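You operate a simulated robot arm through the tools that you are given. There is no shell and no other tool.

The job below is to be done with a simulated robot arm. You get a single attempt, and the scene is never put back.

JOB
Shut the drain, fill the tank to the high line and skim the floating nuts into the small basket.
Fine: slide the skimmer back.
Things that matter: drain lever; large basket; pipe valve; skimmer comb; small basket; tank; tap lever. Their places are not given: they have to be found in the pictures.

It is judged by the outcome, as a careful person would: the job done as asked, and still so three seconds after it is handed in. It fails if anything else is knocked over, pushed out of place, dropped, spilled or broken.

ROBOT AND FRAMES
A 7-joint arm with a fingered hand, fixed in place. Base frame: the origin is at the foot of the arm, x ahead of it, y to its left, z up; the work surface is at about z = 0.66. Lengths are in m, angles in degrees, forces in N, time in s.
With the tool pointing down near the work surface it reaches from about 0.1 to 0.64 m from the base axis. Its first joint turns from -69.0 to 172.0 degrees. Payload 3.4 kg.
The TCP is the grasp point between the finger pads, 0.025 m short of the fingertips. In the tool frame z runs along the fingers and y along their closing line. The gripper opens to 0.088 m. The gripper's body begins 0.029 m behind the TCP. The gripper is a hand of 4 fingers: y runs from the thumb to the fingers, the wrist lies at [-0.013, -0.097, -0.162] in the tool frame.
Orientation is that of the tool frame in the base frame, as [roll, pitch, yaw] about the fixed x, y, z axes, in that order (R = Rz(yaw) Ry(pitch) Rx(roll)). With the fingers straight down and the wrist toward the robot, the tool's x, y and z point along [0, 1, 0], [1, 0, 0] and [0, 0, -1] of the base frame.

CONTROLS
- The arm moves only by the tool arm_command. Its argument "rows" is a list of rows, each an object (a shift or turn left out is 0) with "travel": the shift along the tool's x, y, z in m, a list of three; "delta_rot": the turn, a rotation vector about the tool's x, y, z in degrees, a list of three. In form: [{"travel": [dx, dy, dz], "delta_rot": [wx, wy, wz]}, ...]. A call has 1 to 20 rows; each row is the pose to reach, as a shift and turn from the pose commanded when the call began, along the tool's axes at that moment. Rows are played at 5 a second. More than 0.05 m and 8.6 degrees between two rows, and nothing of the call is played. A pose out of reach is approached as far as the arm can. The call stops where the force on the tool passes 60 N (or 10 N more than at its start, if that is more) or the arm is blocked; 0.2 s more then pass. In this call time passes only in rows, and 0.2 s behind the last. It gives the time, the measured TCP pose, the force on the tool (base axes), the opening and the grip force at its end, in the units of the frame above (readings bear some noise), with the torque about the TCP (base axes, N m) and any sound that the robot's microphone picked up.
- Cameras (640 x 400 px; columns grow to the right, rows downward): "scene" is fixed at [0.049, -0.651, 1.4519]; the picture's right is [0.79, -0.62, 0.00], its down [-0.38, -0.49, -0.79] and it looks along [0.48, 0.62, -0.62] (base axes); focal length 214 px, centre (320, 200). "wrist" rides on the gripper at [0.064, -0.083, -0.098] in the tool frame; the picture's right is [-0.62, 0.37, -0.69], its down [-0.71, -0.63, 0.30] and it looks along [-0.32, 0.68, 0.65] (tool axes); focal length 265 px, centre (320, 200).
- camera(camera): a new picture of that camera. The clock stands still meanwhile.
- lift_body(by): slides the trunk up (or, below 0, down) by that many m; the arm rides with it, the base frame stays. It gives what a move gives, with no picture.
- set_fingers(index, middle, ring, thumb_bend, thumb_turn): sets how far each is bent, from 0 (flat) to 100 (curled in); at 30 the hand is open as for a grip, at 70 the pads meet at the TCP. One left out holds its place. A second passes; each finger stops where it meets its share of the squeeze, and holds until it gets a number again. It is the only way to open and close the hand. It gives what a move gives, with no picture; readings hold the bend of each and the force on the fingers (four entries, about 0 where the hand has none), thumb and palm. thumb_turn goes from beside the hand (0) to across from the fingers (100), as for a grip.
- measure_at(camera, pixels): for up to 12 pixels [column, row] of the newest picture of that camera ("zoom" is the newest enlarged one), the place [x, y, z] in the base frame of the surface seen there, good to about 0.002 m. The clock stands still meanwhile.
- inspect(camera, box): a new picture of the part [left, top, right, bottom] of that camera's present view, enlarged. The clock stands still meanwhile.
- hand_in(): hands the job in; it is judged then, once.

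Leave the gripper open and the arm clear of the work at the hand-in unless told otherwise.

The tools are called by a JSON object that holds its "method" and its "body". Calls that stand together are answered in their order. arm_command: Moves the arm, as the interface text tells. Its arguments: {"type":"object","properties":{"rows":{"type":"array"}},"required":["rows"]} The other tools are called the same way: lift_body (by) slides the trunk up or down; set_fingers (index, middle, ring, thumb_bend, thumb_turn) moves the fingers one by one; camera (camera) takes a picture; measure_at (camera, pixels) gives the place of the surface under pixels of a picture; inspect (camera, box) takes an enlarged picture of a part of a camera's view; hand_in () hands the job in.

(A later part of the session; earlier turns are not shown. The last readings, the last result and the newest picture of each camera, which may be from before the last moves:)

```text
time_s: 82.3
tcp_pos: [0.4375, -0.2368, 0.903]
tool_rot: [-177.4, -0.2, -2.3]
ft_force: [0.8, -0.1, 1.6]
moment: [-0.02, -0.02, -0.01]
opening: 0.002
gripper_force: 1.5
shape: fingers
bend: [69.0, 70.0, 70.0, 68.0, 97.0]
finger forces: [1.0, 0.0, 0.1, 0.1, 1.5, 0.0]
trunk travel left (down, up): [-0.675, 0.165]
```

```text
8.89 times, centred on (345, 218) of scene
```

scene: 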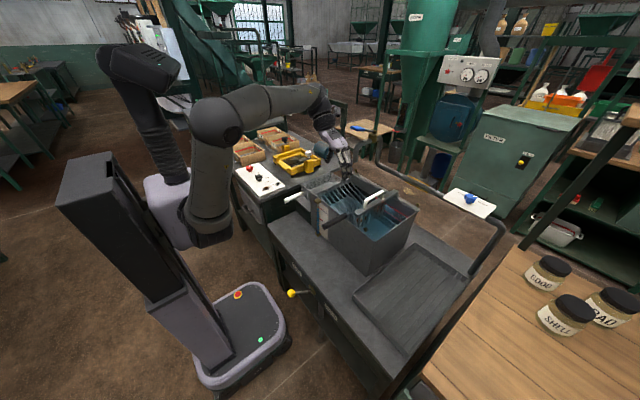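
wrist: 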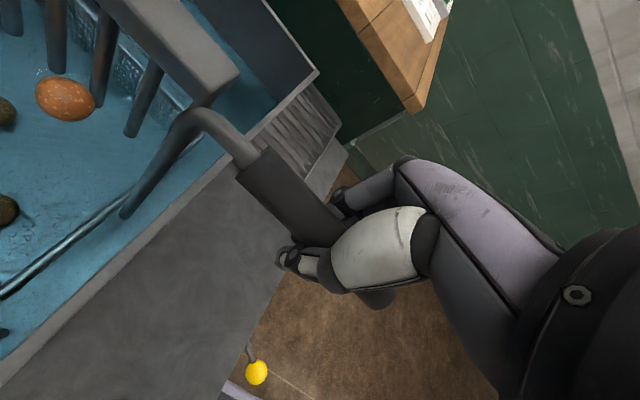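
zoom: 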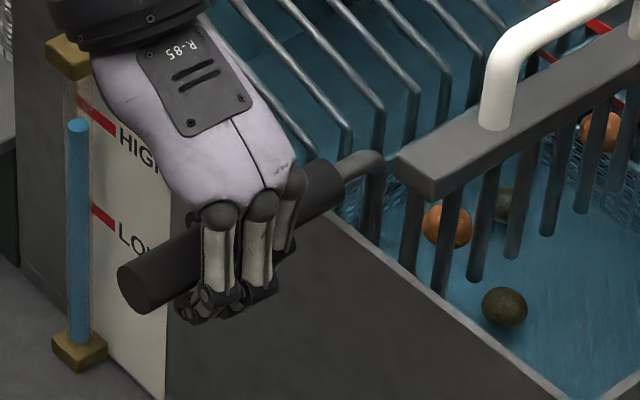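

The fingertips met below the handle, so the hand is too low for a pinch. I'll reopen, raise about 14 mm, and close again to pinch the handle at its sides.

{"method": "set_fingers", "body": {"index": 48, "middle": 48, "ring": 48, "thumb_bend": 48}}

{"method": "arm_command", "body": {"rows": [{"travel": [0, 0, -0.007]}, {"travel": [0, 0, -0.014]}]}}

{"method": "set_fingers", "body": {"index": 66, "middle": 66, "ring": 66, "thumb_bend": 66}}

{"method": "inspect", "body": {"camera": "scene", "box": [315, 195, 375, 240]}}

```text
time_s: 83.3
tcp_pos: [0.4377, -0.2379, 0.9013]
tool_rot: [-177.4, -0.1, -2.4]
ft_force: [0.6, 0.4, 0.4]
moment: [-0.03, -0.03, -0.02]
opening: 0.0453
gripper_force: 0.1
shape: fingers
bend: [48.0, 48.0, 48.0, 48.0, 97.0]
finger forces: [0.0, 0.0, 0.0, 0.0, 0.0, 0.1]
trunk travel left (down, up): [-0.675, 0.165]
```

```text
time_s: 83.9
tcp_pos: [0.4363, -0.2391, 0.9149]
tool_rot: [-177.8, 0.2, -2.5]
ft_force: [0.2, -0.7, 0.0]
moment: [0.0, 0.04, 0.01]
opening: 0.0455
gripper_force: 0.0
shape: fingers
bend: [48.0, 48.0, 48.0, 48.0, 97.0]
finger forces: [0.0, 0.0, 0.1, 0.0, 0.0, 0.0]
trunk travel left (down, up): [-0.675, 0.165]
```

```text
time_s: 84.9
tcp_pos: [0.4388, -0.2368, 0.9164]
tool_rot: [-177.6, 0.0, -2.0]
ft_force: [-0.5, -0.8, -0.7]
moment: [-0.05, 0.01, 0.04]
opening: 0.0104
gripper_force: 2.2
shape: fingers
bend: [65.0, 65.0, 64.0, 64.0, 97.0]
finger forces: [0.8, 0.3, 1.1, 0.0, 1.7, 0.1]
trunk travel left (down, up): [-0.675, 0.165]
```

```text
8.89 times, centred on (345, 218) of scene
```

zoom: 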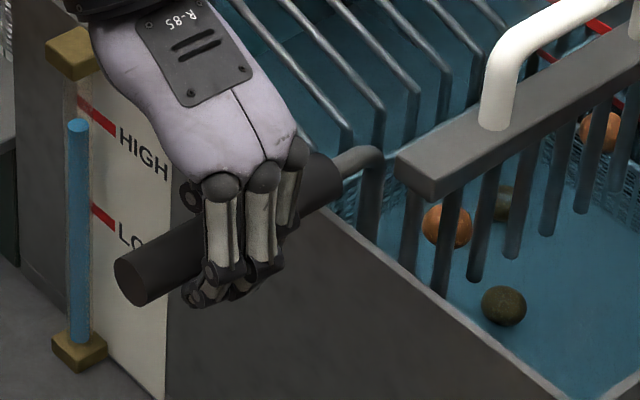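

All fingers and the thumb now touch the handle (about 1–2 N). I'll squeeze a bit more for friction.

{"method": "set_fingers", "body": {"index": 74, "middle": 74, "ring": 74, "thumb_bend": 74}}

{"method": "inspect", "body": {"camera": "scene", "box": [315, 195, 375, 240]}}

```text
time_s: 85.9
tcp_pos: [0.4378, -0.2364, 0.9165]
tool_rot: [-177.6, 0.0, -2.0]
ft_force: [0.1, -0.9, -1.0]
moment: [0.03, -0.1, 0.16]
opening: 0.004
gripper_force: 12.1
shape: fingers
bend: [73.0, 73.0, 72.0, 65.0, 97.0]
finger forces: [4.6, 3.7, 5.5, 0.0, 11.4, 0.0]
trunk travel left (down, up): [-0.675, 0.165]
```

```text
8.89 times, centred on (345, 218) of scene
```

zoom: 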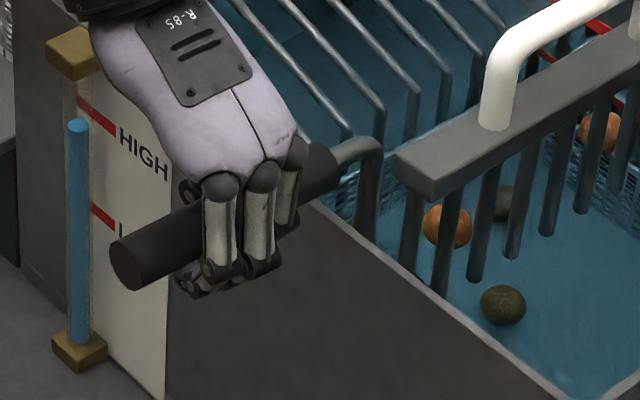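

The grip is firm (12 N), and the basket was nudged another 2 mm or so in +y by the squeeze. Now I'll draw it 9 mm toward the robot (−x), then look.

{"method": "arm_command", "body": {"rows": [{"travel": [-0.003, 0, 0]}, {"travel": [-0.006, 0, 0]}, {"travel": [-0.009, 0, 0]}]}}

{"method": "inspect", "body": {"camera": "scene", "box": [340, 202, 368, 222]}}

{"method": "camera", "body": {"camera": "wrist"}}

```text
time_s: 86.7
tcp_pos: [0.4273, -0.2394, 0.9154]
tool_rot: [-177.9, 0.2, -2.2]
ft_force: [1.0, 0.5, -1.3]
moment: [0.03, -0.13, 0.17]
opening: 0.0037
gripper_force: 11.6
shape: fingers
bend: [73.0, 73.0, 72.0, 66.0, 97.0]
finger forces: [4.5, 3.3, 5.0, 0.0, 11.1, 0.0]
trunk travel left (down, up): [-0.675, 0.165]
```

```text
16.00 times, centred on (354, 212) of scene
```

zoom: 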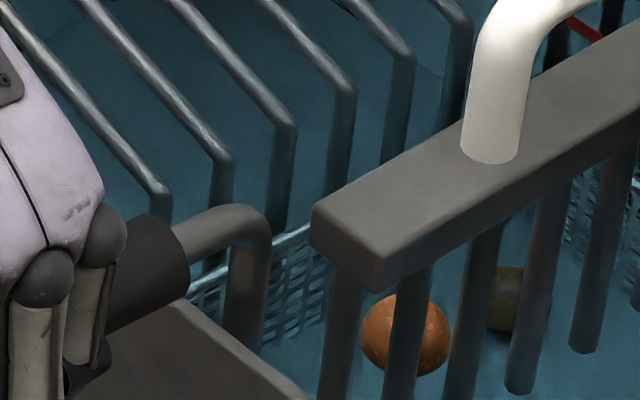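

```text
taken
```

wrist: 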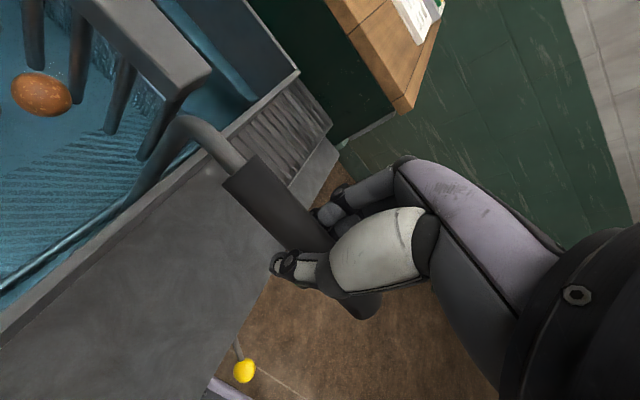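

The basket came along with the handle. I'll measure the rod and the bar's end again from the scene zoom and wrist view.

{"method": "measure_at", "body": {"camera": "wrist", "pixels": [[183, 118], [176, 122], [190, 120], [172, 135], [165, 150], [200, 78], [180, 88], [160, 100], [195, 66], [150, 165], [205, 125]]}}

{"method": "inspect", "body": {"camera": "scene", "box": [340, 202, 368, 222]}}

{"method": "measure_at", "body": {"camera": "zoom", "pixels": [[232, 290], [240, 290], [248, 290], [256, 290], [262, 290], [262, 240], [250, 215], [320, 225], [345, 255], [370, 280], [230, 210], [150, 250]]}}

```text
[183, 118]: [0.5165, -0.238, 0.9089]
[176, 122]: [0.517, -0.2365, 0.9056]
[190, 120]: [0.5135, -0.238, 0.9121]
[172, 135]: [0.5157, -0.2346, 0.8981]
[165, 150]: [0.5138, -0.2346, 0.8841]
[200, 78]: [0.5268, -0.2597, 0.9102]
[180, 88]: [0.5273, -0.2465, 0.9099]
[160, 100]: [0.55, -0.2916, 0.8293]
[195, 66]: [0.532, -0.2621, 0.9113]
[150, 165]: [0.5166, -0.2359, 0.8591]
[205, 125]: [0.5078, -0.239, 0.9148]
```

```text
16.00 times, centred on (354, 212) of scene
```

zoom: 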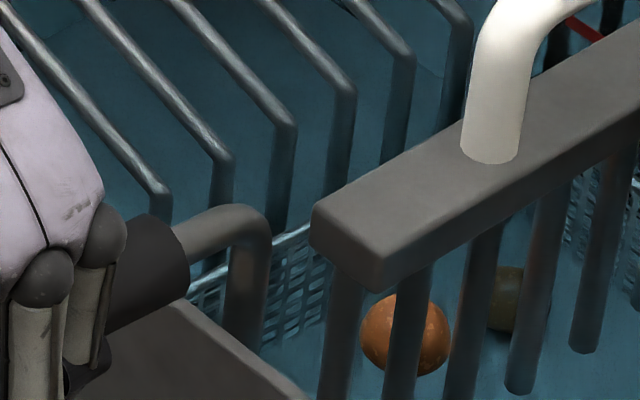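

```text
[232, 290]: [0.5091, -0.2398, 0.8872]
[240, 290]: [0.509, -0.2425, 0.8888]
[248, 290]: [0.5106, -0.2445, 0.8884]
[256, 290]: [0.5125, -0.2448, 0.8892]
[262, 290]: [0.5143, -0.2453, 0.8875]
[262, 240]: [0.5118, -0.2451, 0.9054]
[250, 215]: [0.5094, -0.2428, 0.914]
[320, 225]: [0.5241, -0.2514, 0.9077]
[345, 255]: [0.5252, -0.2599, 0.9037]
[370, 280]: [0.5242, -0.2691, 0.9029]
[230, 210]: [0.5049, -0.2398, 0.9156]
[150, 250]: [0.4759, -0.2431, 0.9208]
```

The rod is now centred at about (0.514,−0.240), leaving about 5 mm clearance to the bar end. I'll release the handle gently and check where it settles.

{"method": "set_fingers", "body": {"index": 64, "middle": 64, "ring": 64, "thumb_bend": 62}}

{"method": "set_fingers", "body": {"index": 40, "middle": 40, "ring": 40, "thumb_bend": 40}}

{"method": "inspect", "body": {"camera": "scene", "box": [340, 202, 368, 222]}}

{"method": "measure_at", "body": {"camera": "zoom", "pixels": [[232, 290], [240, 290], [248, 290], [256, 290], [262, 290], [262, 240], [250, 215], [320, 225], [345, 255], [370, 280], [230, 210], [150, 250]]}}

```text
time_s: 87.7
tcp_pos: [0.4283, -0.2366, 0.9171]
tool_rot: [-177.8, -0.1, -1.9]
ft_force: [-0.2, -1.5, 0.4]
moment: [0.0, 0.02, -0.01]
opening: 0.014
gripper_force: 0.6
shape: fingers
bend: [64.0, 64.0, 64.0, 62.0, 97.0]
finger forces: [0.4, 0.0, 0.2, 0.0, 0.1, 0.0]
trunk travel left (down, up): [-0.675, 0.165]
```

```text
time_s: 88.7
tcp_pos: [0.4286, -0.2356, 0.9156]
tool_rot: [-177.7, 0.0, -1.8]
ft_force: [-0.2, 0.5, 0.5]
moment: [-0.03, -0.01, 0.0]
opening: 0.0631
gripper_force: 0.1
shape: fingers
bend: [40.0, 40.0, 40.0, 40.0, 97.0]
finger forces: [0.1, 0.1, 0.1, 0.1, 0.0, 0.0]
trunk travel left (down, up): [-0.675, 0.165]
```

```text
16.00 times, centred on (354, 212) of scene
```

zoom: 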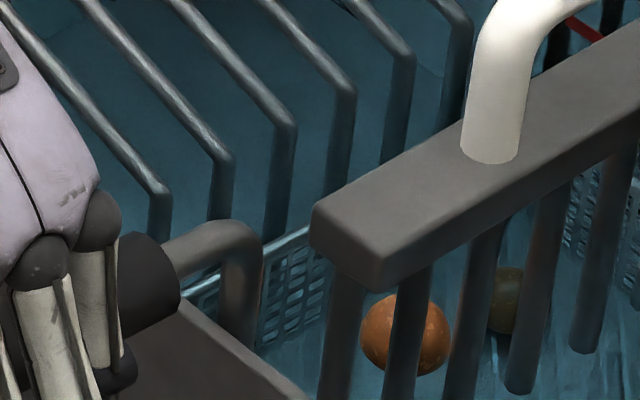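

```text
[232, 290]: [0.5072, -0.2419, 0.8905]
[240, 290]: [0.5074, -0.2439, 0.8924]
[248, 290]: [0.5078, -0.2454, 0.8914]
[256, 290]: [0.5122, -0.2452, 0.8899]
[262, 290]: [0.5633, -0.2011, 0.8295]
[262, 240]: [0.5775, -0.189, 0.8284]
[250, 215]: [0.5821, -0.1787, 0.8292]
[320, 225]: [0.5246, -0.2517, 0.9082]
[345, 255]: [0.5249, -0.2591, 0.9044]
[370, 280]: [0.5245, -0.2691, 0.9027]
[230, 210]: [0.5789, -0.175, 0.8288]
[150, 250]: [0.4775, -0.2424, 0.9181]
```

Settled: the rod's right edge is at about x 0.518 against the bar end at 0.525, so it is clear. I'll open fully, rise straight up, then tilt the hand forward again toward the skimmer handle.

{"method": "set_fingers", "body": {"index": 30, "middle": 30, "ring": 30, "thumb_bend": 30}}

{"method": "arm_command", "body": {"rows": [{"travel": [0, 0, -0.04]}, {"travel": [0, 0, -0.08]}, {"travel": [0, 0, -0.12]}, {"travel": [0, 0, -0.16]}, {"travel": [0, 0, -0.2]}]}}

{"method": "arm_command", "body": {"rows": [{"travel": [0.015, 0.004, 0], "delta_rot": [0, 7.5, 0]}, {"travel": [0.03, 0.008, 0], "delta_rot": [0, 15, 0]}, {"travel": [0.05, 0.012, 0], "delta_rot": [0, 22.5, 0]}, {"travel": [0.07, 0.016, 0], "delta_rot": [0, 30, 0]}, {"travel": [0.09, 0.02, 0.01], "delta_rot": [0, 37.5, 0]}, {"travel": [0.11, 0.024, 0.03], "delta_rot": [0, 45, 0]}]}}

{"method": "camera", "body": {"camera": "wrist"}}

{"method": "inspect", "body": {"camera": "scene", "box": [300, 130, 440, 240]}}

```text
time_s: 89.7
tcp_pos: [0.4289, -0.2378, 0.9161]
tool_rot: [-177.9, 0.0, -1.8]
ft_force: [-0.9, 0.0, -0.1]
moment: [-0.03, 0.0, -0.01]
opening: 0.0841
gripper_force: 0.0
shape: fingers
bend: [30.0, 30.0, 30.0, 30.0, 97.0]
finger forces: [0.0, 0.0, 0.0, 0.1, 0.1, 0.0]
trunk travel left (down, up): [-0.675, 0.165]
```

```text
time_s: 90.9
tcp_pos: [0.435, -0.2355, 1.1183]
tool_rot: [-179.2, 0.0, -0.6]
ft_force: [0.1, 0.3, -0.8]
moment: [-0.01, 0.02, 0.0]
opening: 0.0844
gripper_force: 0.0
shape: fingers
bend: [30.0, 30.0, 30.0, 30.0, 97.0]
finger forces: [0.0, 0.1, 0.1, 0.0, 0.0, 0.1]
out of reach, approached as far as the arm can: row 5
trunk travel left (down, up): [-0.675, 0.165]
```

```text
time_s: 92.3
tcp_pos: [0.5468, -0.2646, 1.0897]
tool_rot: [-178.6, -45.3, -1.7]
ft_force: [-1.5, 0.4, 0.0]
moment: [0.01, -0.01, -0.03]
opening: 0.0843
gripper_force: 0.0
shape: fingers
bend: [30.0, 30.0, 30.0, 30.0, 97.0]
finger forces: [0.0, 0.0, 0.0, 0.0, 0.0, 0.0]
out of reach, approached as far as the arm can: row 1, 2, 3
trunk travel left (down, up): [-0.675, 0.165]
```

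```text
taken
```

wrist: 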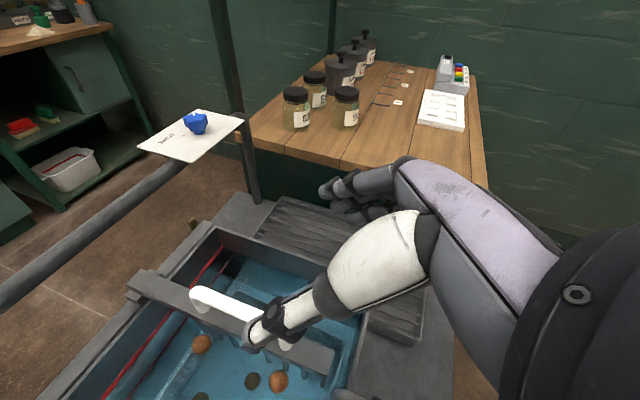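

```text
3.64 times, centred on (370, 185) of scene
```

zoom: 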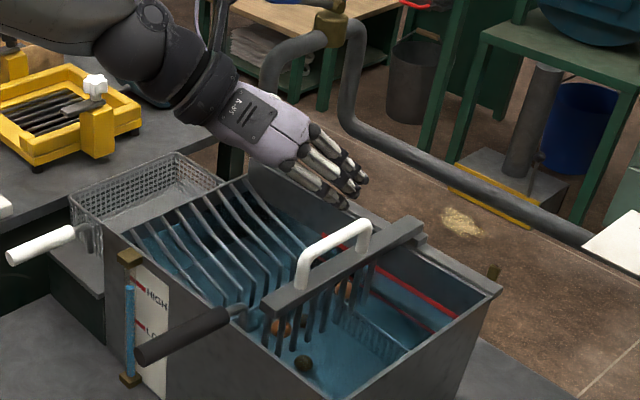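

Above the skimmer again. I'll measure the handle's current line (wrist 205–285, 293–335).

{"method": "measure_at", "body": {"camera": "wrist", "pixels": [[200, 291], [215, 299], [230, 305], [245, 311], [255, 316], [150, 280], [320, 345]]}}

{"method": "inspect", "body": {"camera": "scene", "box": [340, 202, 368, 222]}}

```text
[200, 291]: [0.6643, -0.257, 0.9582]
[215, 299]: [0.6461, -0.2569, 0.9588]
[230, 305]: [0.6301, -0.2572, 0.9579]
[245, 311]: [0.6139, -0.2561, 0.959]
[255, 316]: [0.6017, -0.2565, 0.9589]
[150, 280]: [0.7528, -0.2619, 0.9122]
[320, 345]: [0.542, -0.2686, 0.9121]
```

```text
16.00 times, centred on (354, 212) of scene
```

zoom: 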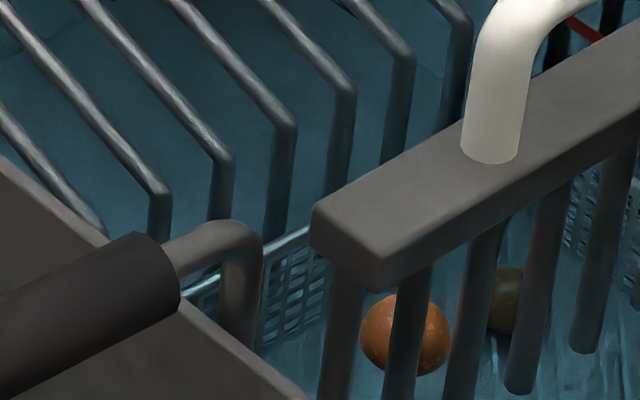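

The handle is at y≈−0.257, top z≈0.9585. I'll align and slide the open hand over it.

{"method": "arm_command", "body": {"rows": [{"travel": [-0.02, -0.005, 0.015]}, {"travel": [-0.0425, -0.0098, 0.035]}, {"travel": [-0.0425, -0.0098, 0.07]}, {"travel": [-0.0425, -0.0098, 0.105]}, {"travel": [-0.0425, -0.0098, 0.142]}]}}

{"method": "camera", "body": {"camera": "wrist"}}

{"method": "inspect", "body": {"camera": "scene", "box": [310, 140, 430, 240]}}

```text
time_s: 93.5
tcp_pos: [0.6141, -0.2619, 0.953]
tool_rot: [-177.0, -44.9, -4.6]
ft_force: [0.5, -0.6, -0.6]
moment: [0.01, -0.01, -0.04]
opening: 0.0846
gripper_force: 0.1
shape: fingers
bend: [30.0, 30.0, 30.0, 30.0, 97.0]
finger forces: [0.0, 0.1, 0.0, 0.0, 0.1, 0.1]
trunk travel left (down, up): [-0.675, 0.165]
```

```text
taken
```

wrist: 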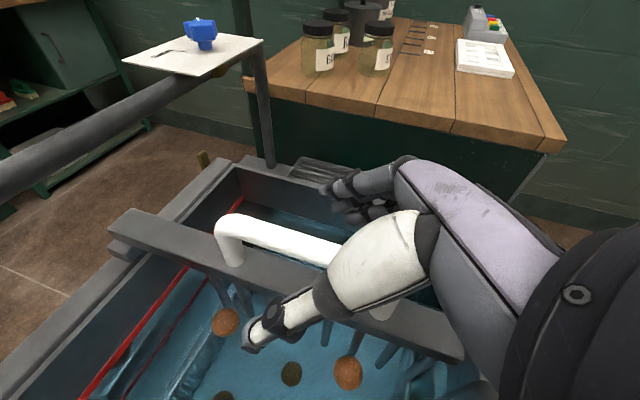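

```text
4.00 times, centred on (370, 190) of scene
```

zoom: 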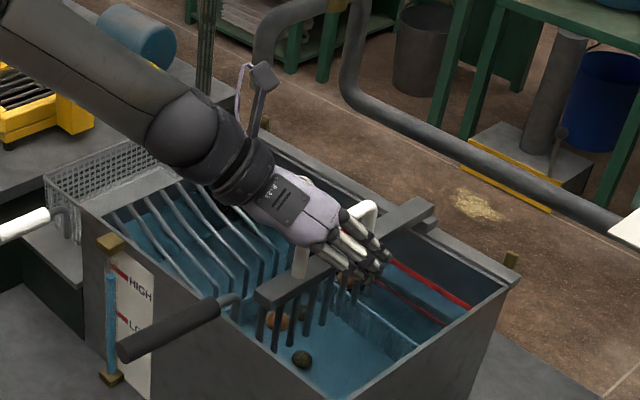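

In place around the handle. I'll close to a loose cage again.

{"method": "set_fingers", "body": {"index": 57, "middle": 57, "ring": 52, "thumb_bend": 57}}

{"method": "inspect", "body": {"camera": "scene", "box": [335, 190, 385, 230]}}

```text
time_s: 94.5
tcp_pos: [0.6125, -0.2651, 0.9523]
tool_rot: [-177.6, -44.6, -4.2]
ft_force: [-0.5, -0.2, 0.6]
moment: [-0.02, -0.02, 0.01]
opening: 0.029
gripper_force: 0.0
shape: fingers
bend: [56.0, 56.0, 52.0, 56.0, 97.0]
finger forces: [0.0, 0.0, 0.0, 0.1, 0.1, 0.0]
trunk travel left (down, up): [-0.675, 0.165]
```

```text
10.00 times, centred on (360, 210) of scene
```

zoom: 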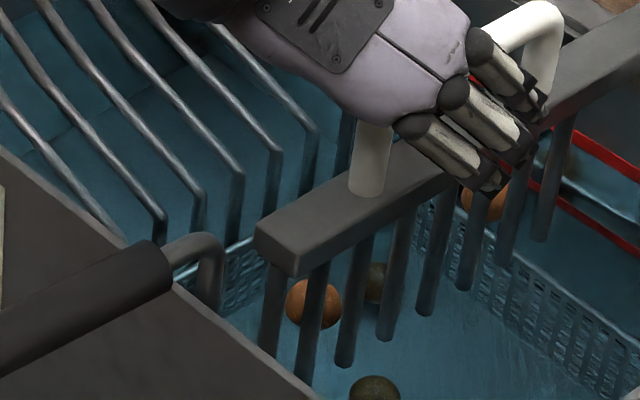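

Caged. I'll slide +y gently for 4 cm, watching that the black handle stays still as the bar passes.

{"method": "arm_command", "body": {"rows": [{"travel": [-0.0004, -0.008, 0]}, {"travel": [-0.0009, -0.016, 0]}, {"travel": [-0.0013, -0.024, 0]}, {"travel": [-0.0018, -0.032, 0]}, {"travel": [-0.0022, -0.04, 0]}]}}

{"method": "inspect", "body": {"camera": "scene", "box": [335, 190, 385, 230]}}

```text
time_s: 95.9
tcp_pos: [0.6025, -0.2295, 0.9145]
tool_rot: [-178.3, -40.6, -4.1]
ft_force: [-0.5, 0.3, 0.9]
moment: [0.02, 0.02, 0.02]
opening: 0.0287
gripper_force: 0.0
shape: fingers
bend: [56.0, 56.0, 52.0, 56.0, 97.0]
finger forces: [0.1, 0.1, 0.0, 0.1, 0.1, 0.1]
trunk travel left (down, up): [-0.675, 0.165]
stopped in row 5: the arm was blocked; the commanded pose is now the measured one
```

```text
10.00 times, centred on (360, 210) of scene
```

zoom: 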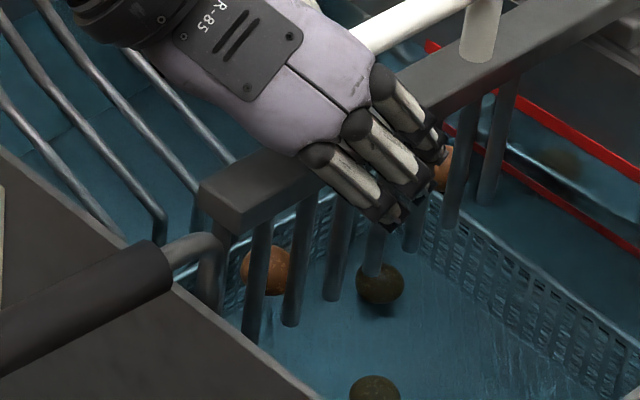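

The bar is past the rod and the black handle hasn't moved. But the arm reported blocked, and the hand sagged to z 0.9145, probably a joint limit in this elbow posture. I'll look before doing anything.

{"method": "camera", "body": {"camera": "wrist"}}

{"method": "camera", "body": {"camera": "scene"}}

{"method": "inspect", "body": {"camera": "scene", "box": [300, 130, 440, 240]}}

```text
taken
```

wrist: 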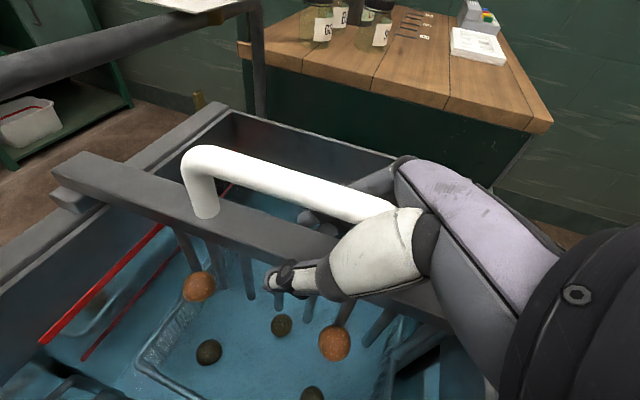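

```text
taken
```

scene: 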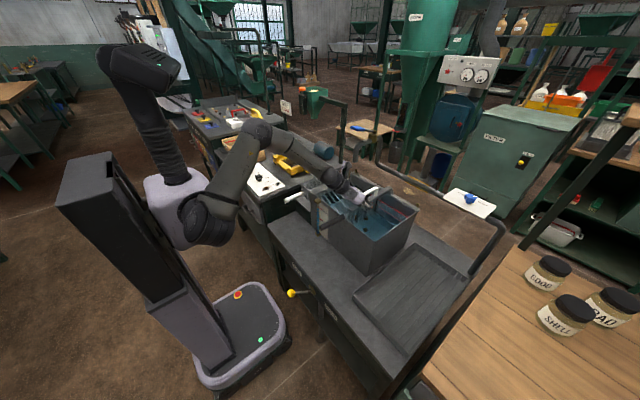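

```text
3.64 times, centred on (370, 185) of scene
```

zoom: 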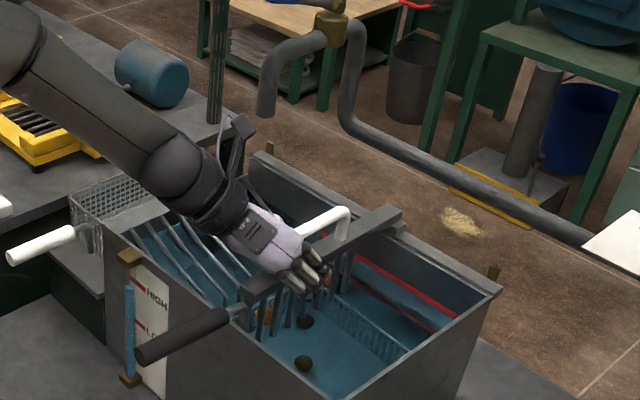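

Nothing has been disturbed, but the forearm has swung to an awkward posture with the palm near the handle. I'll raise the hand 4 cm straight up (still caging the handle) and see how it settles.

{"method": "arm_command", "body": {"rows": [{"travel": [0.0065, 0, -0.0076]}, {"travel": [0.013, 0, -0.015]}, {"travel": [0.0195, 0, -0.0227]}, {"travel": [0.026, 0, -0.0303]}]}}

{"method": "camera", "body": {"camera": "scene"}}

```text
time_s: 97.1
tcp_pos: [0.5971, -0.2471, 0.9313]
tool_rot: [-176.6, -38.4, -7.2]
ft_force: [0.5, 0.7, 0.4]
moment: [0.01, -0.04, 0.02]
opening: 0.0291
gripper_force: 0.1
shape: fingers
bend: [56.0, 56.0, 52.0, 56.0, 97.0]
finger forces: [0.1, 0.0, 0.0, 0.0, 0.3, 0.0]
trunk travel left (down, up): [-0.675, 0.165]
stopped in row 4: the arm was blocked; the commanded pose is now the measured one
```

```text
taken
```

scene: 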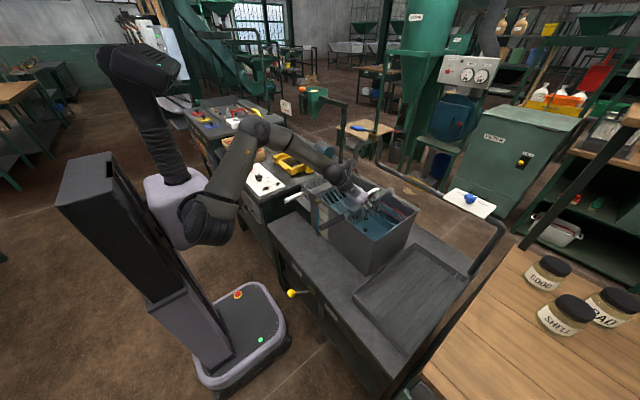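

Blocked again, so this posture is at a joint limit. I'll open the fingers and use the trunk to lift the whole arm 0.1 m straight up, off the handle.

{"method": "set_fingers", "body": {"index": 30, "middle": 30, "ring": 30, "thumb_bend": 30}}

{"method": "lift_body", "body": {"by": 0.1}}

{"method": "camera", "body": {"camera": "scene"}}

{"method": "camera", "body": {"camera": "wrist"}}

```text
time_s: 98.1
tcp_pos: [0.598, -0.2457, 0.9333]
tool_rot: [-176.7, -38.4, -7.1]
ft_force: [0.3, 0.6, -0.5]
moment: [-0.04, -0.01, 0.02]
opening: 0.0844
gripper_force: 0.0
shape: fingers
bend: [30.0, 30.0, 30.0, 30.0, 97.0]
finger forces: [0.1, 0.0, 0.0, 0.0, 0.0, 0.1]
trunk travel left (down, up): [-0.675, 0.165]
```

```text
time_s: 99.5
tcp_pos: [0.5983, -0.2453, 1.0326]
tool_rot: [-176.7, -38.5, -7.0]
ft_force: [-0.3, 0.4, -0.4]
moment: [-0.01, -0.01, 0.01]
opening: 0.0844
gripper_force: 0.1
shape: fingers
bend: [30.0, 30.0, 30.0, 30.0, 97.0]
finger forces: [0.0, 0.1, 0.1, 0.0, 0.0, 0.1]
trunk travel left (down, up): [-0.775, 0.065]
```

```text
taken
```

scene: 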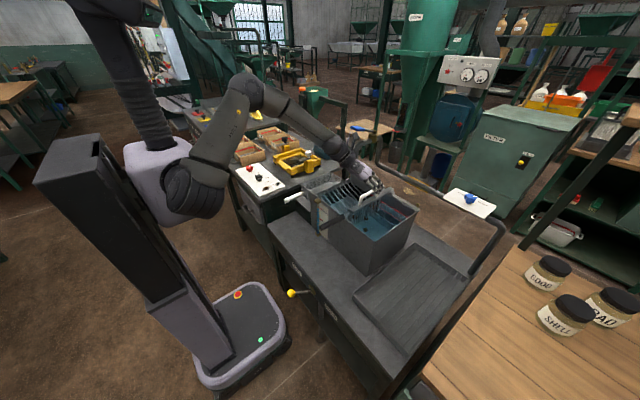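

```text
taken
```

wrist: 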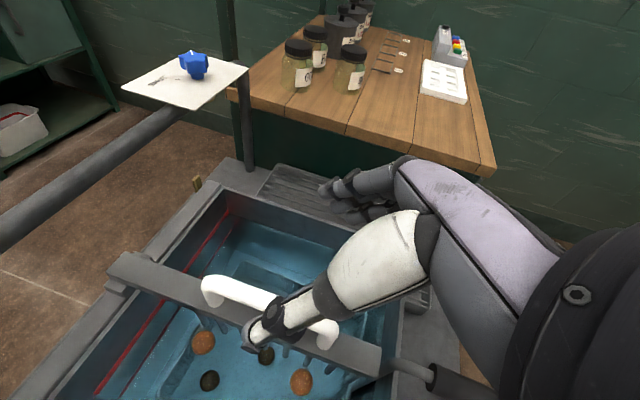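

Free and clear. The comb stayed in place past the rod. To regain a good elbow posture I'll go back to the fingers-forward, wrist-toward-robot pose near (0.45,−0.20,1.20), as before.

{"method": "arm_command", "body": {"rows": [{"travel": [-0.0013, -0.0033, -0.0186], "delta_rot": [0, 0, -7.9]}, {"travel": [-0.0026, -0.0066, -0.0373], "delta_rot": [0, 0, -15.8]}, {"travel": [-0.0038, -0.0099, -0.0559], "delta_rot": [0, 0, -23.8]}, {"travel": [-0.0051, -0.0132, -0.0745], "delta_rot": [0, 0, -31.7]}, {"travel": [-0.0064, -0.0165, -0.0932], "delta_rot": [0, 0, -39.6]}, {"travel": [-0.0077, -0.0198, -0.1118], "delta_rot": [0, 0, -47.5]}, {"travel": [-0.0089, -0.0231, -0.1304], "delta_rot": [0, 0, -55.4]}, {"travel": [-0.0102, -0.0264, -0.1491], "delta_rot": [0, 0, -63.3]}, {"travel": [-0.0115, -0.0297, -0.1677], "delta_rot": [0, 0, -71.3]}, {"travel": [-0.0128, -0.033, -0.1863], "delta_rot": [0, 0, -79.2]}, {"travel": [-0.014, -0.0363, -0.205], "delta_rot": [0, 0, -87.1]}, {"travel": [-0.0153, -0.0396, -0.2236], "delta_rot": [0, 0, -95]}]}}

{"method": "camera", "body": {"camera": "scene"}}

```text
time_s: 100.2
tcp_pos: [0.551, -0.2476, 0.9966]
tool_rot: [173.5, -28.0, 13.1]
ft_force: [0.4, -0.6, -0.8]
moment: [-0.02, 0.03, 0.03]
opening: 0.0847
gripper_force: 0.0
shape: fingers
bend: [30.0, 30.0, 30.0, 30.0, 97.0]
finger forces: [0.1, 0.0, 0.0, 0.0, 0.0, 0.0]
out of reach, approached as far as the arm can: row 2, 3
trunk travel left (down, up): [-0.775, 0.065]
stopped in row 3: the arm was blocked; the commanded pose is now the measured one
```

```text
taken
```

scene: 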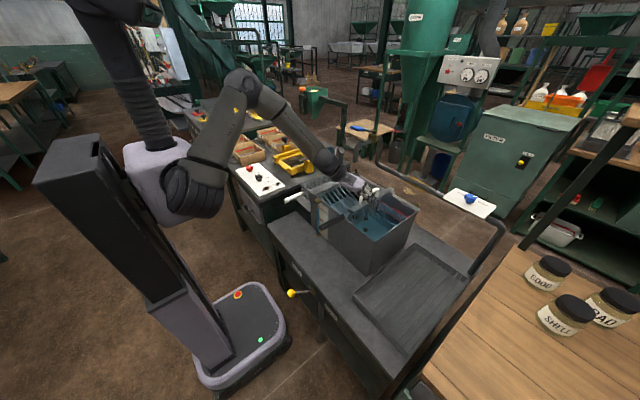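

Blocked again with zero wrist force. The forearm itself might be touching something. I'll check its clearance to the yellow device, hopper post and small basket.

{"method": "measure_at", "body": {"camera": "scene", "pixels": [[240, 85], [265, 95], [285, 115], [305, 140], [320, 155], [332, 165], [215, 150], [195, 185], [290, 165], [300, 160], [345, 180], [318, 172]]}}

{"method": "inspect", "body": {"camera": "scene", "box": [230, 70, 410, 220]}}

{"method": "camera", "body": {"camera": "wrist"}}

```text
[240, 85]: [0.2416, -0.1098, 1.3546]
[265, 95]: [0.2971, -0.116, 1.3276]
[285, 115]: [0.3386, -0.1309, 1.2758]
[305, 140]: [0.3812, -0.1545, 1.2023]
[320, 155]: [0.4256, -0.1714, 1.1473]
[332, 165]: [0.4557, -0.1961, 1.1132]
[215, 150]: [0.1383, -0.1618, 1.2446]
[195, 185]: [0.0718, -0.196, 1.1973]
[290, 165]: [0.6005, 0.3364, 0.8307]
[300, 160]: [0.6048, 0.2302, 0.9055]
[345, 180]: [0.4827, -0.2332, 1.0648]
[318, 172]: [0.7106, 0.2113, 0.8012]
```

```text
2.67 times, centred on (320, 145) of scene
```

zoom: 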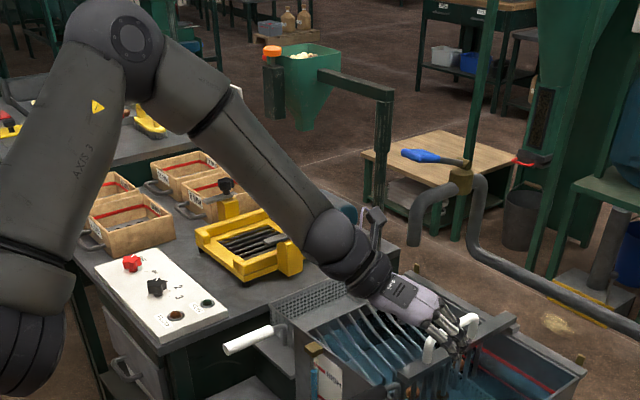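

```text
taken
```

wrist: 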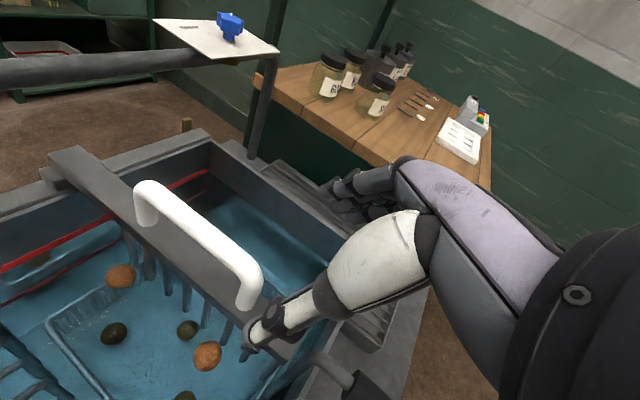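

The forearm is well clear, so it is purely a joint limit. I'll lift the trunk 6 cm for margin, then unwind the hand in smaller moves.

{"method": "lift_body", "body": {"by": 0.06}}

{"method": "arm_command", "body": {"rows": [{"travel": [-0.005, 0, -0.01], "delta_rot": [0, 0, -6]}, {"travel": [-0.01, 0, -0.02], "delta_rot": [0, 0, -12]}, {"travel": [-0.015, 0, -0.03], "delta_rot": [0, 0, -18]}, {"travel": [-0.02, 0, -0.04], "delta_rot": [0, 0, -24]}, {"travel": [-0.025, 0, -0.05], "delta_rot": [0, 0, -30]}]}}

{"method": "camera", "body": {"camera": "scene"}}

```text
time_s: 101.2
tcp_pos: [0.5504, -0.2486, 1.0561]
tool_rot: [173.3, -27.9, 13.2]
ft_force: [-1.0, -0.6, 0.3]
moment: [0.06, 0.0, 0.01]
opening: 0.0845
gripper_force: 0.0
shape: fingers
bend: [30.0, 30.0, 30.0, 30.0, 97.0]
finger forces: [0.0, 0.1, 0.0, 0.1, 0.0, 0.0]
trunk travel left (down, up): [-0.835, 0.005]
```

```text
time_s: 102.4
tcp_pos: [0.5064, -0.2476, 1.0902]
tool_rot: [159.5, -20.5, 45.6]
ft_force: [-0.4, 0.1, -0.8]
moment: [-0.04, 0.01, -0.01]
opening: 0.0848
gripper_force: 0.1
shape: fingers
bend: [30.0, 30.0, 30.0, 30.0, 97.0]
finger forces: [0.1, 0.0, 0.1, 0.0, 0.0, 0.0]
out of reach, approached as far as the arm can: row 1, 2, 3
trunk travel left (down, up): [-0.835, 0.005]
```

```text
taken
```

scene: 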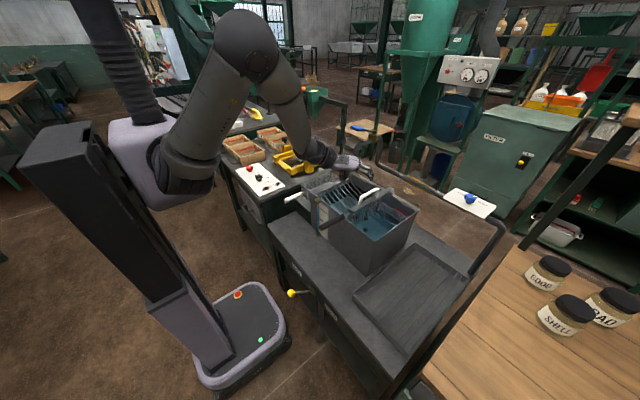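

That's better: the hand is now at yaw 45°, tilted 29°. I'll finish turning to wrist-toward-robot. In this pose I can push the handle sideways with the closed finger row, both ways, with easier reach.

{"method": "arm_command", "body": {"rows": [{"travel": [-0.006, 0.0064, -0.002], "delta_rot": [0, 0, -8]}, {"travel": [-0.012, 0.0128, -0.004], "delta_rot": [0, 0, -16]}, {"travel": [-0.0175, 0.019, -0.006], "delta_rot": [0, 0, -24]}, {"travel": [-0.023, 0.0256, -0.008], "delta_rot": [0, 0, -32]}, {"travel": [-0.029, 0.032, -0.009], "delta_rot": [0, 0, -40]}, {"travel": [-0.035, 0.0384, -0.011], "delta_rot": [0, 0, -48]}]}}

{"method": "camera", "body": {"camera": "scene"}}

{"method": "inspect", "body": {"camera": "scene", "box": [310, 140, 430, 240]}}

{"method": "camera", "body": {"camera": "wrist"}}

```text
time_s: 103.8
tcp_pos: [0.5232, -0.2967, 1.0919]
tool_rot: [151.3, 0.3, 89.8]
ft_force: [0.7, -0.2, 0.0]
moment: [0.0, 0.02, 0.0]
opening: 0.0845
gripper_force: 0.0
shape: fingers
bend: [30.0, 30.0, 30.0, 30.0, 97.0]
finger forces: [0.1, 0.1, 0.0, 0.0, 0.1, 0.0]
out of reach, approached as far as the arm can: row 5, 6
trunk travel left (down, up): [-0.835, 0.005]
```

```text
taken
```

scene: 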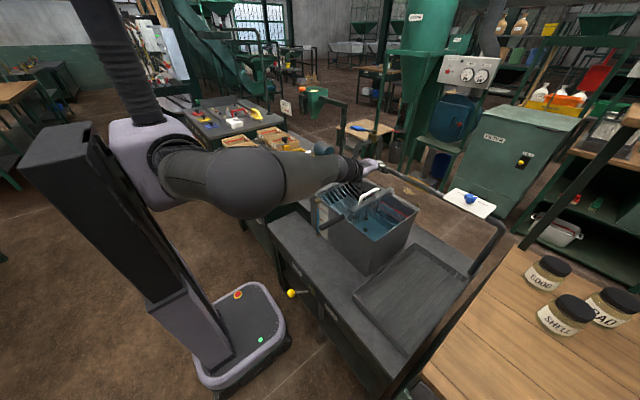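

```text
4.00 times, centred on (370, 190) of scene
```

zoom: 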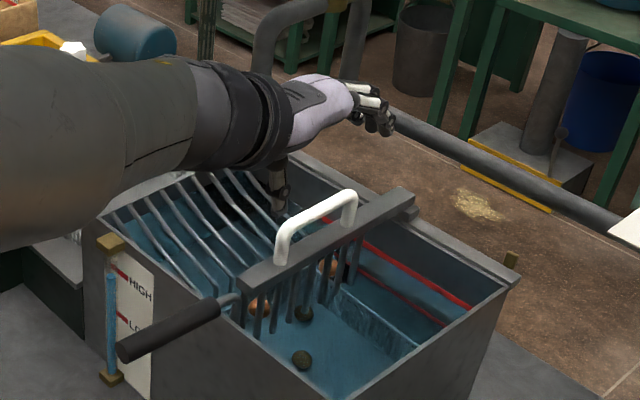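

```text
taken
```

wrist: 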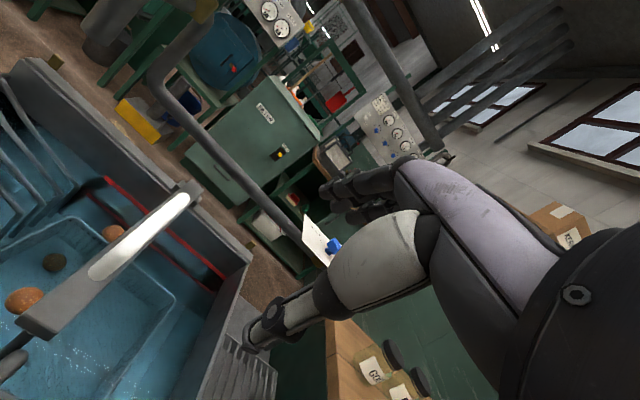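

The pose is now clean (tilt 29°, yaw 90°). I'll measure the handle's current place in the wrist view.

{"method": "measure_at", "body": {"camera": "wrist", "pixels": [[185, 203], [160, 222], [140, 238], [120, 256], [100, 272], [45, 320], [195, 188], [25, 298], [113, 231], [30, 335]]}}

```text
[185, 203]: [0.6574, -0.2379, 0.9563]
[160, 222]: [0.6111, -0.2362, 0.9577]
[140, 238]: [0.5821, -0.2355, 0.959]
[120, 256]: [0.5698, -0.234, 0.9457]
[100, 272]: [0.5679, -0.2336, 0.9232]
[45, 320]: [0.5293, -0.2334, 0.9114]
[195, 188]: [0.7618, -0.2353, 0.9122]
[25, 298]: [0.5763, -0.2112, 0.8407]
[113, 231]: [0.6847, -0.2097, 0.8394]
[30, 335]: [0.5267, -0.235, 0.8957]
```

The handle is at y≈−0.236, and the two floating nuts are just ahead of the tines at (0.576,−0.211) and (0.685,−0.210). I'll check where the elbow and forearm are before lowering.

{"method": "measure_at", "body": {"camera": "scene", "pixels": [[245, 190], [230, 210], [260, 215], [300, 175], [330, 175], [345, 170], [300, 195], [180, 170], [320, 190]]}}

```text
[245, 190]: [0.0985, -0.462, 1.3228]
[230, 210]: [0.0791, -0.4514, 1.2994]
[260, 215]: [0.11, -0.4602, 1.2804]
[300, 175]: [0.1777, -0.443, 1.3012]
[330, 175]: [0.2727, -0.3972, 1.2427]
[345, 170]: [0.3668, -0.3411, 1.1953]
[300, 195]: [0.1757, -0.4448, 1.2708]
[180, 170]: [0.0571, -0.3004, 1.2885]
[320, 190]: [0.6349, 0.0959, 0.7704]
```

The elbow is high (z≈1.3) and clear. I'll close the fingers to a pinch and bring them down on the −y side of the handle, near (0.605,−0.28,0.955).

{"method": "set_fingers", "body": {"index": 68, "middle": 68, "ring": 68, "thumb_bend": 66}}

{"method": "arm_command", "body": {"rows": [{"travel": [0.0, 0.002, 0.04]}, {"travel": [0.005, 0.004, 0.08]}, {"travel": [0.01, 0.006, 0.12]}, {"travel": [0.017, 0.006, 0.157]}]}}

{"method": "camera", "body": {"camera": "wrist"}}

{"method": "inspect", "body": {"camera": "scene", "box": [310, 140, 430, 240]}}

```text
time_s: 104.8
tcp_pos: [0.5225, -0.2955, 1.0924]
tool_rot: [151.5, 0.4, 89.5]
ft_force: [-0.3, 0.4, 0.2]
moment: [0.02, -0.03, 0.04]
opening: 0.0053
gripper_force: 0.0
shape: fingers
bend: [68.0, 68.0, 68.0, 66.0, 97.0]
finger forces: [0.0, 0.0, 0.0, 0.0, 0.0, 0.0]
trunk travel left (down, up): [-0.835, 0.005]
```

```text
time_s: 106.0
tcp_pos: [0.651, -0.2492, 1.0862]
tool_rot: [138.8, 4.0, 93.3]
ft_force: [0.9, -0.3, -0.6]
moment: [0.04, 0.0, 0.0]
opening: 0.0047
gripper_force: 0.1
shape: fingers
bend: [68.0, 68.0, 68.0, 66.0, 98.0]
finger forces: [0.0, 0.0, 0.1, 0.0, 0.0, 0.1]
trunk travel left (down, up): [-0.835, 0.005]
stopped in row 4: the arm was blocked; the commanded pose is now the measured one
```

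```text
taken
```

wrist: 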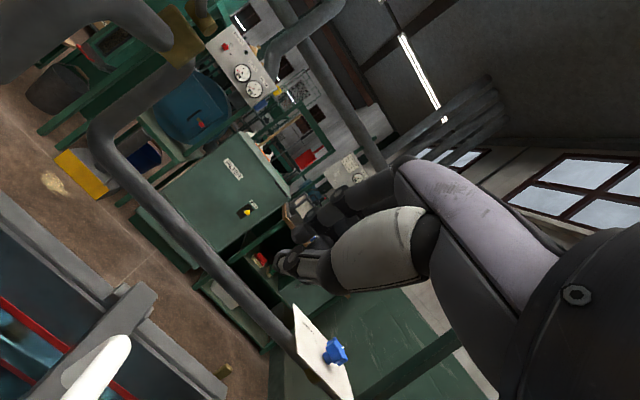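

```text
4.00 times, centred on (370, 190) of scene
```

zoom: 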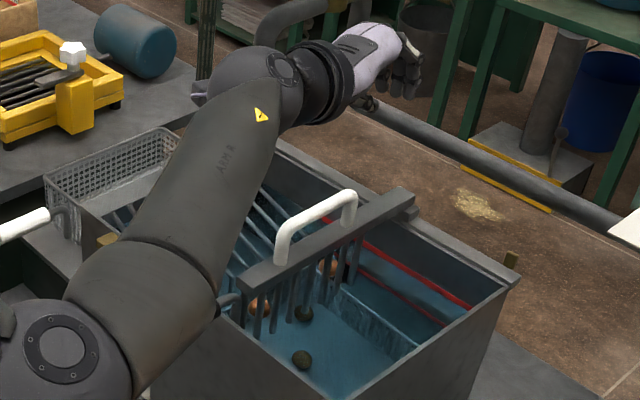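

The arm swung its elbow down unexpectedly. I need to see the whole scene now.

{"method": "camera", "body": {"camera": "scene"}}

{"method": "inspect", "body": {"camera": "scene", "box": [240, 130, 440, 270]}}

{"method": "measure_at", "body": {"camera": "scene", "pixels": [[304, 227], [290, 235], [320, 235], [330, 215], [345, 185], [350, 170], [255, 195], [225, 175], [295, 250], [360, 165]]}}

```text
taken
```

scene: 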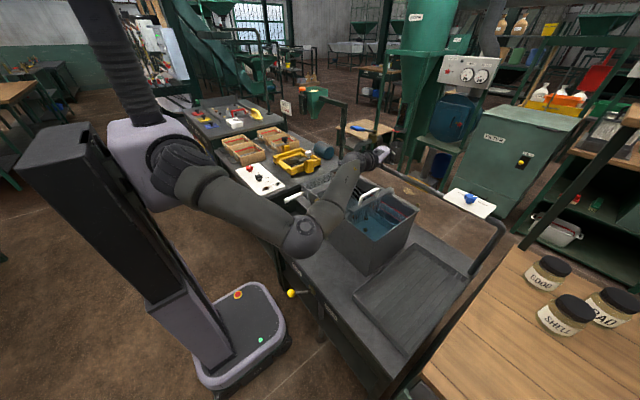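

```text
2.86 times, centred on (340, 200) of scene
```

zoom: 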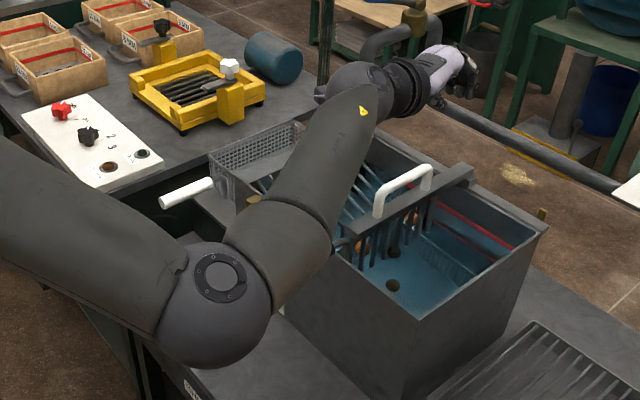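

```text
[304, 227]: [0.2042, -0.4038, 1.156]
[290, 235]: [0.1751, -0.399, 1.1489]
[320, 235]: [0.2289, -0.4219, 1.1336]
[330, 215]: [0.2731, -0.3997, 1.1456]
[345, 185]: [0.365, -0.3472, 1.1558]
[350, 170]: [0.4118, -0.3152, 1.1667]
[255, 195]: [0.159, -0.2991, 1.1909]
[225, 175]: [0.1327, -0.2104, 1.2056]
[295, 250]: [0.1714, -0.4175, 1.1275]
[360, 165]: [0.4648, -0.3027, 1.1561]
```

The elbow is at about (0.20,−0.40,1.14), well above the bench, so nothing was touched. The trunk is too high for this reach. I'll shift the hand 6 cm to −y, away from above the handle, then lower the trunk.

{"method": "arm_command", "body": {"rows": [{"travel": [-0.02, 0, 0]}, {"travel": [-0.04, 0, 0]}, {"travel": [-0.06, 0, -0.01]}]}}

```text
time_s: 106.8
tcp_pos: [0.6522, -0.3059, 1.0978]
tool_rot: [139.0, 4.2, 93.4]
ft_force: [-0.4, -1.1, 0.1]
moment: [-0.04, -0.04, 0.03]
opening: 0.005
gripper_force: 0.0
shape: fingers
bend: [68.0, 68.0, 68.0, 66.0, 98.0]
finger forces: [0.0, 0.0, 0.1, 0.0, 0.0, 0.0]
trunk travel left (down, up): [-0.835, 0.005]
```

At (0.652,−0.306,1.098). I'll lower the trunk by 0.10 m and look.

{"method": "lift_body", "body": {"by": -0.1}}

{"method": "camera", "body": {"camera": "wrist"}}

{"method": "inspect", "body": {"camera": "scene", "box": [260, 130, 440, 260]}}

```text
time_s: 108.2
tcp_pos: [0.6532, -0.3057, 0.9967]
tool_rot: [139.1, 4.1, 93.4]
ft_force: [0.3, -0.1, 0.5]
moment: [0.02, 0.0, 0.01]
opening: 0.0047
gripper_force: 0.0
shape: fingers
bend: [68.0, 68.0, 68.0, 66.0, 98.0]
finger forces: [0.1, 0.0, 0.0, 0.0, 0.0, 0.0]
trunk travel left (down, up): [-0.735, 0.105]
```

```text
taken
```

wrist: 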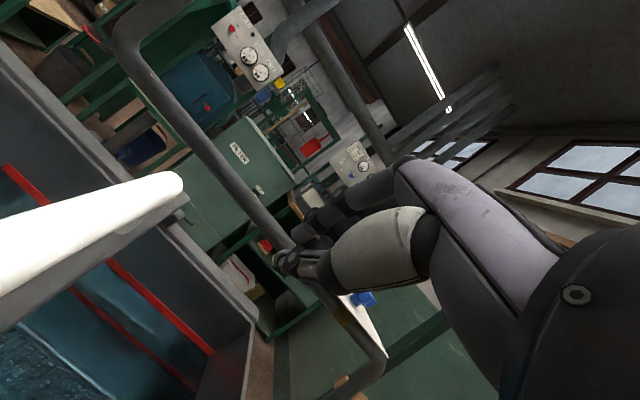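

```text
3.08 times, centred on (350, 195) of scene
```

zoom: 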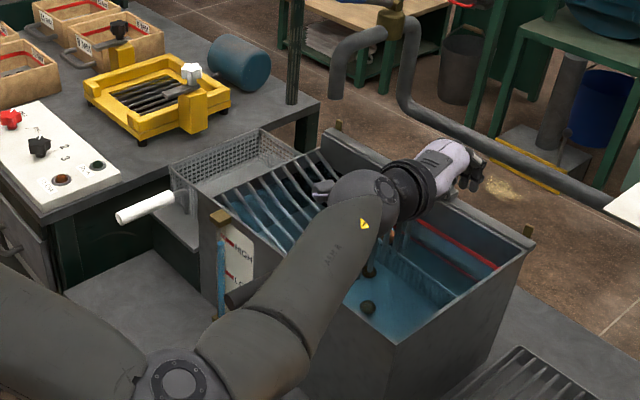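

The hand is at z≈0.997, clear of everything, but the forearm hides the comb from the scene camera. I'll ease back and down toward (0.617,−0.306,0.957), reducing the tilt by 10°.

{"method": "arm_command", "body": {"rows": [{"travel": [0, -0.0175, 0.002], "delta_rot": [3.3, 0, 0]}, {"travel": [0, -0.035, 0.005], "delta_rot": [6.6, 0, 0]}, {"travel": [0, -0.0526, 0.007], "delta_rot": [10, 0, 0]}]}}

{"method": "camera", "body": {"camera": "wrist"}}

{"method": "camera", "body": {"camera": "scene"}}

```text
time_s: 109.0
tcp_pos: [0.6142, -0.3109, 0.9561]
tool_rot: [149.1, 4.2, 93.5]
ft_force: [-0.5, -0.6, -0.3]
moment: [-0.01, 0.04, -0.01]
opening: 0.0049
gripper_force: 0.0
shape: fingers
bend: [68.0, 68.0, 68.0, 66.0, 98.0]
finger forces: [0.1, 0.1, 0.0, 0.1, 0.0, 0.1]
trunk travel left (down, up): [-0.735, 0.105]
```

```text
taken
```

wrist: 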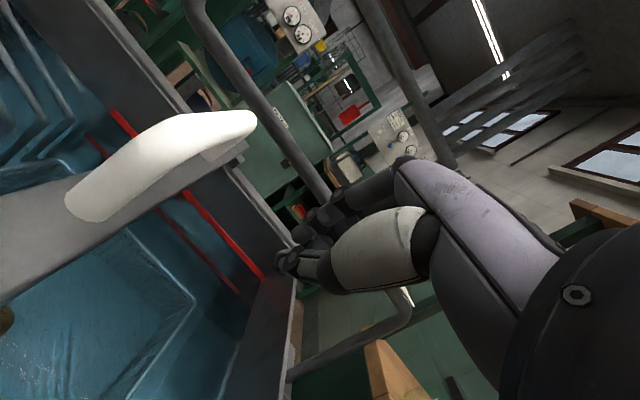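

```text
taken
```

scene: 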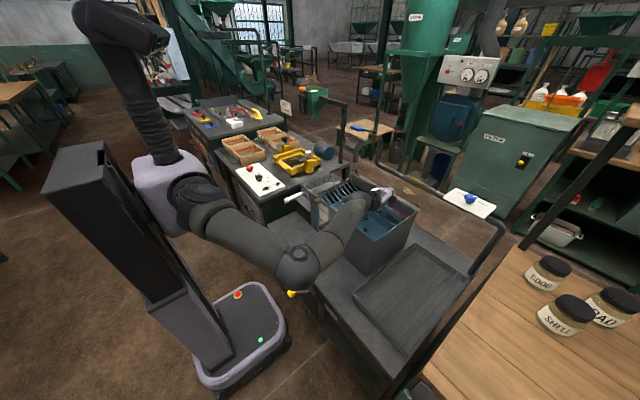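

In position at (0.614,−0.311,0.956), with the handle to the +y side in the wrist view (160,150). I'll measure the handle's edge facing the fingers, and the elbow height.

{"method": "measure_at", "body": {"camera": "wrist", "pixels": [[230, 125], [200, 135], [150, 165], [110, 195], [250, 118], [60, 225], [130, 150]]}}

{"method": "measure_at", "body": {"camera": "scene", "pixels": [[300, 255], [295, 280], [320, 265], [345, 225], [360, 205], [372, 192]]}}

```text
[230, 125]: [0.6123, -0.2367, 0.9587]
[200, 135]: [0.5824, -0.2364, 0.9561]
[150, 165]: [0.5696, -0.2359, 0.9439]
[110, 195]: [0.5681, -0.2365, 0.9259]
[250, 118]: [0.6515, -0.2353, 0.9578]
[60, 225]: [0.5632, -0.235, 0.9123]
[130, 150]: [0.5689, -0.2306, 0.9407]
```

```text
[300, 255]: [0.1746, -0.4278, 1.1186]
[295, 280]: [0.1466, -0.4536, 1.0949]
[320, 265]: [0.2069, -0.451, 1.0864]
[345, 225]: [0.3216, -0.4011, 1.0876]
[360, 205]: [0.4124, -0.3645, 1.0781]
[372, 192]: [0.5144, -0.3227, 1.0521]
```

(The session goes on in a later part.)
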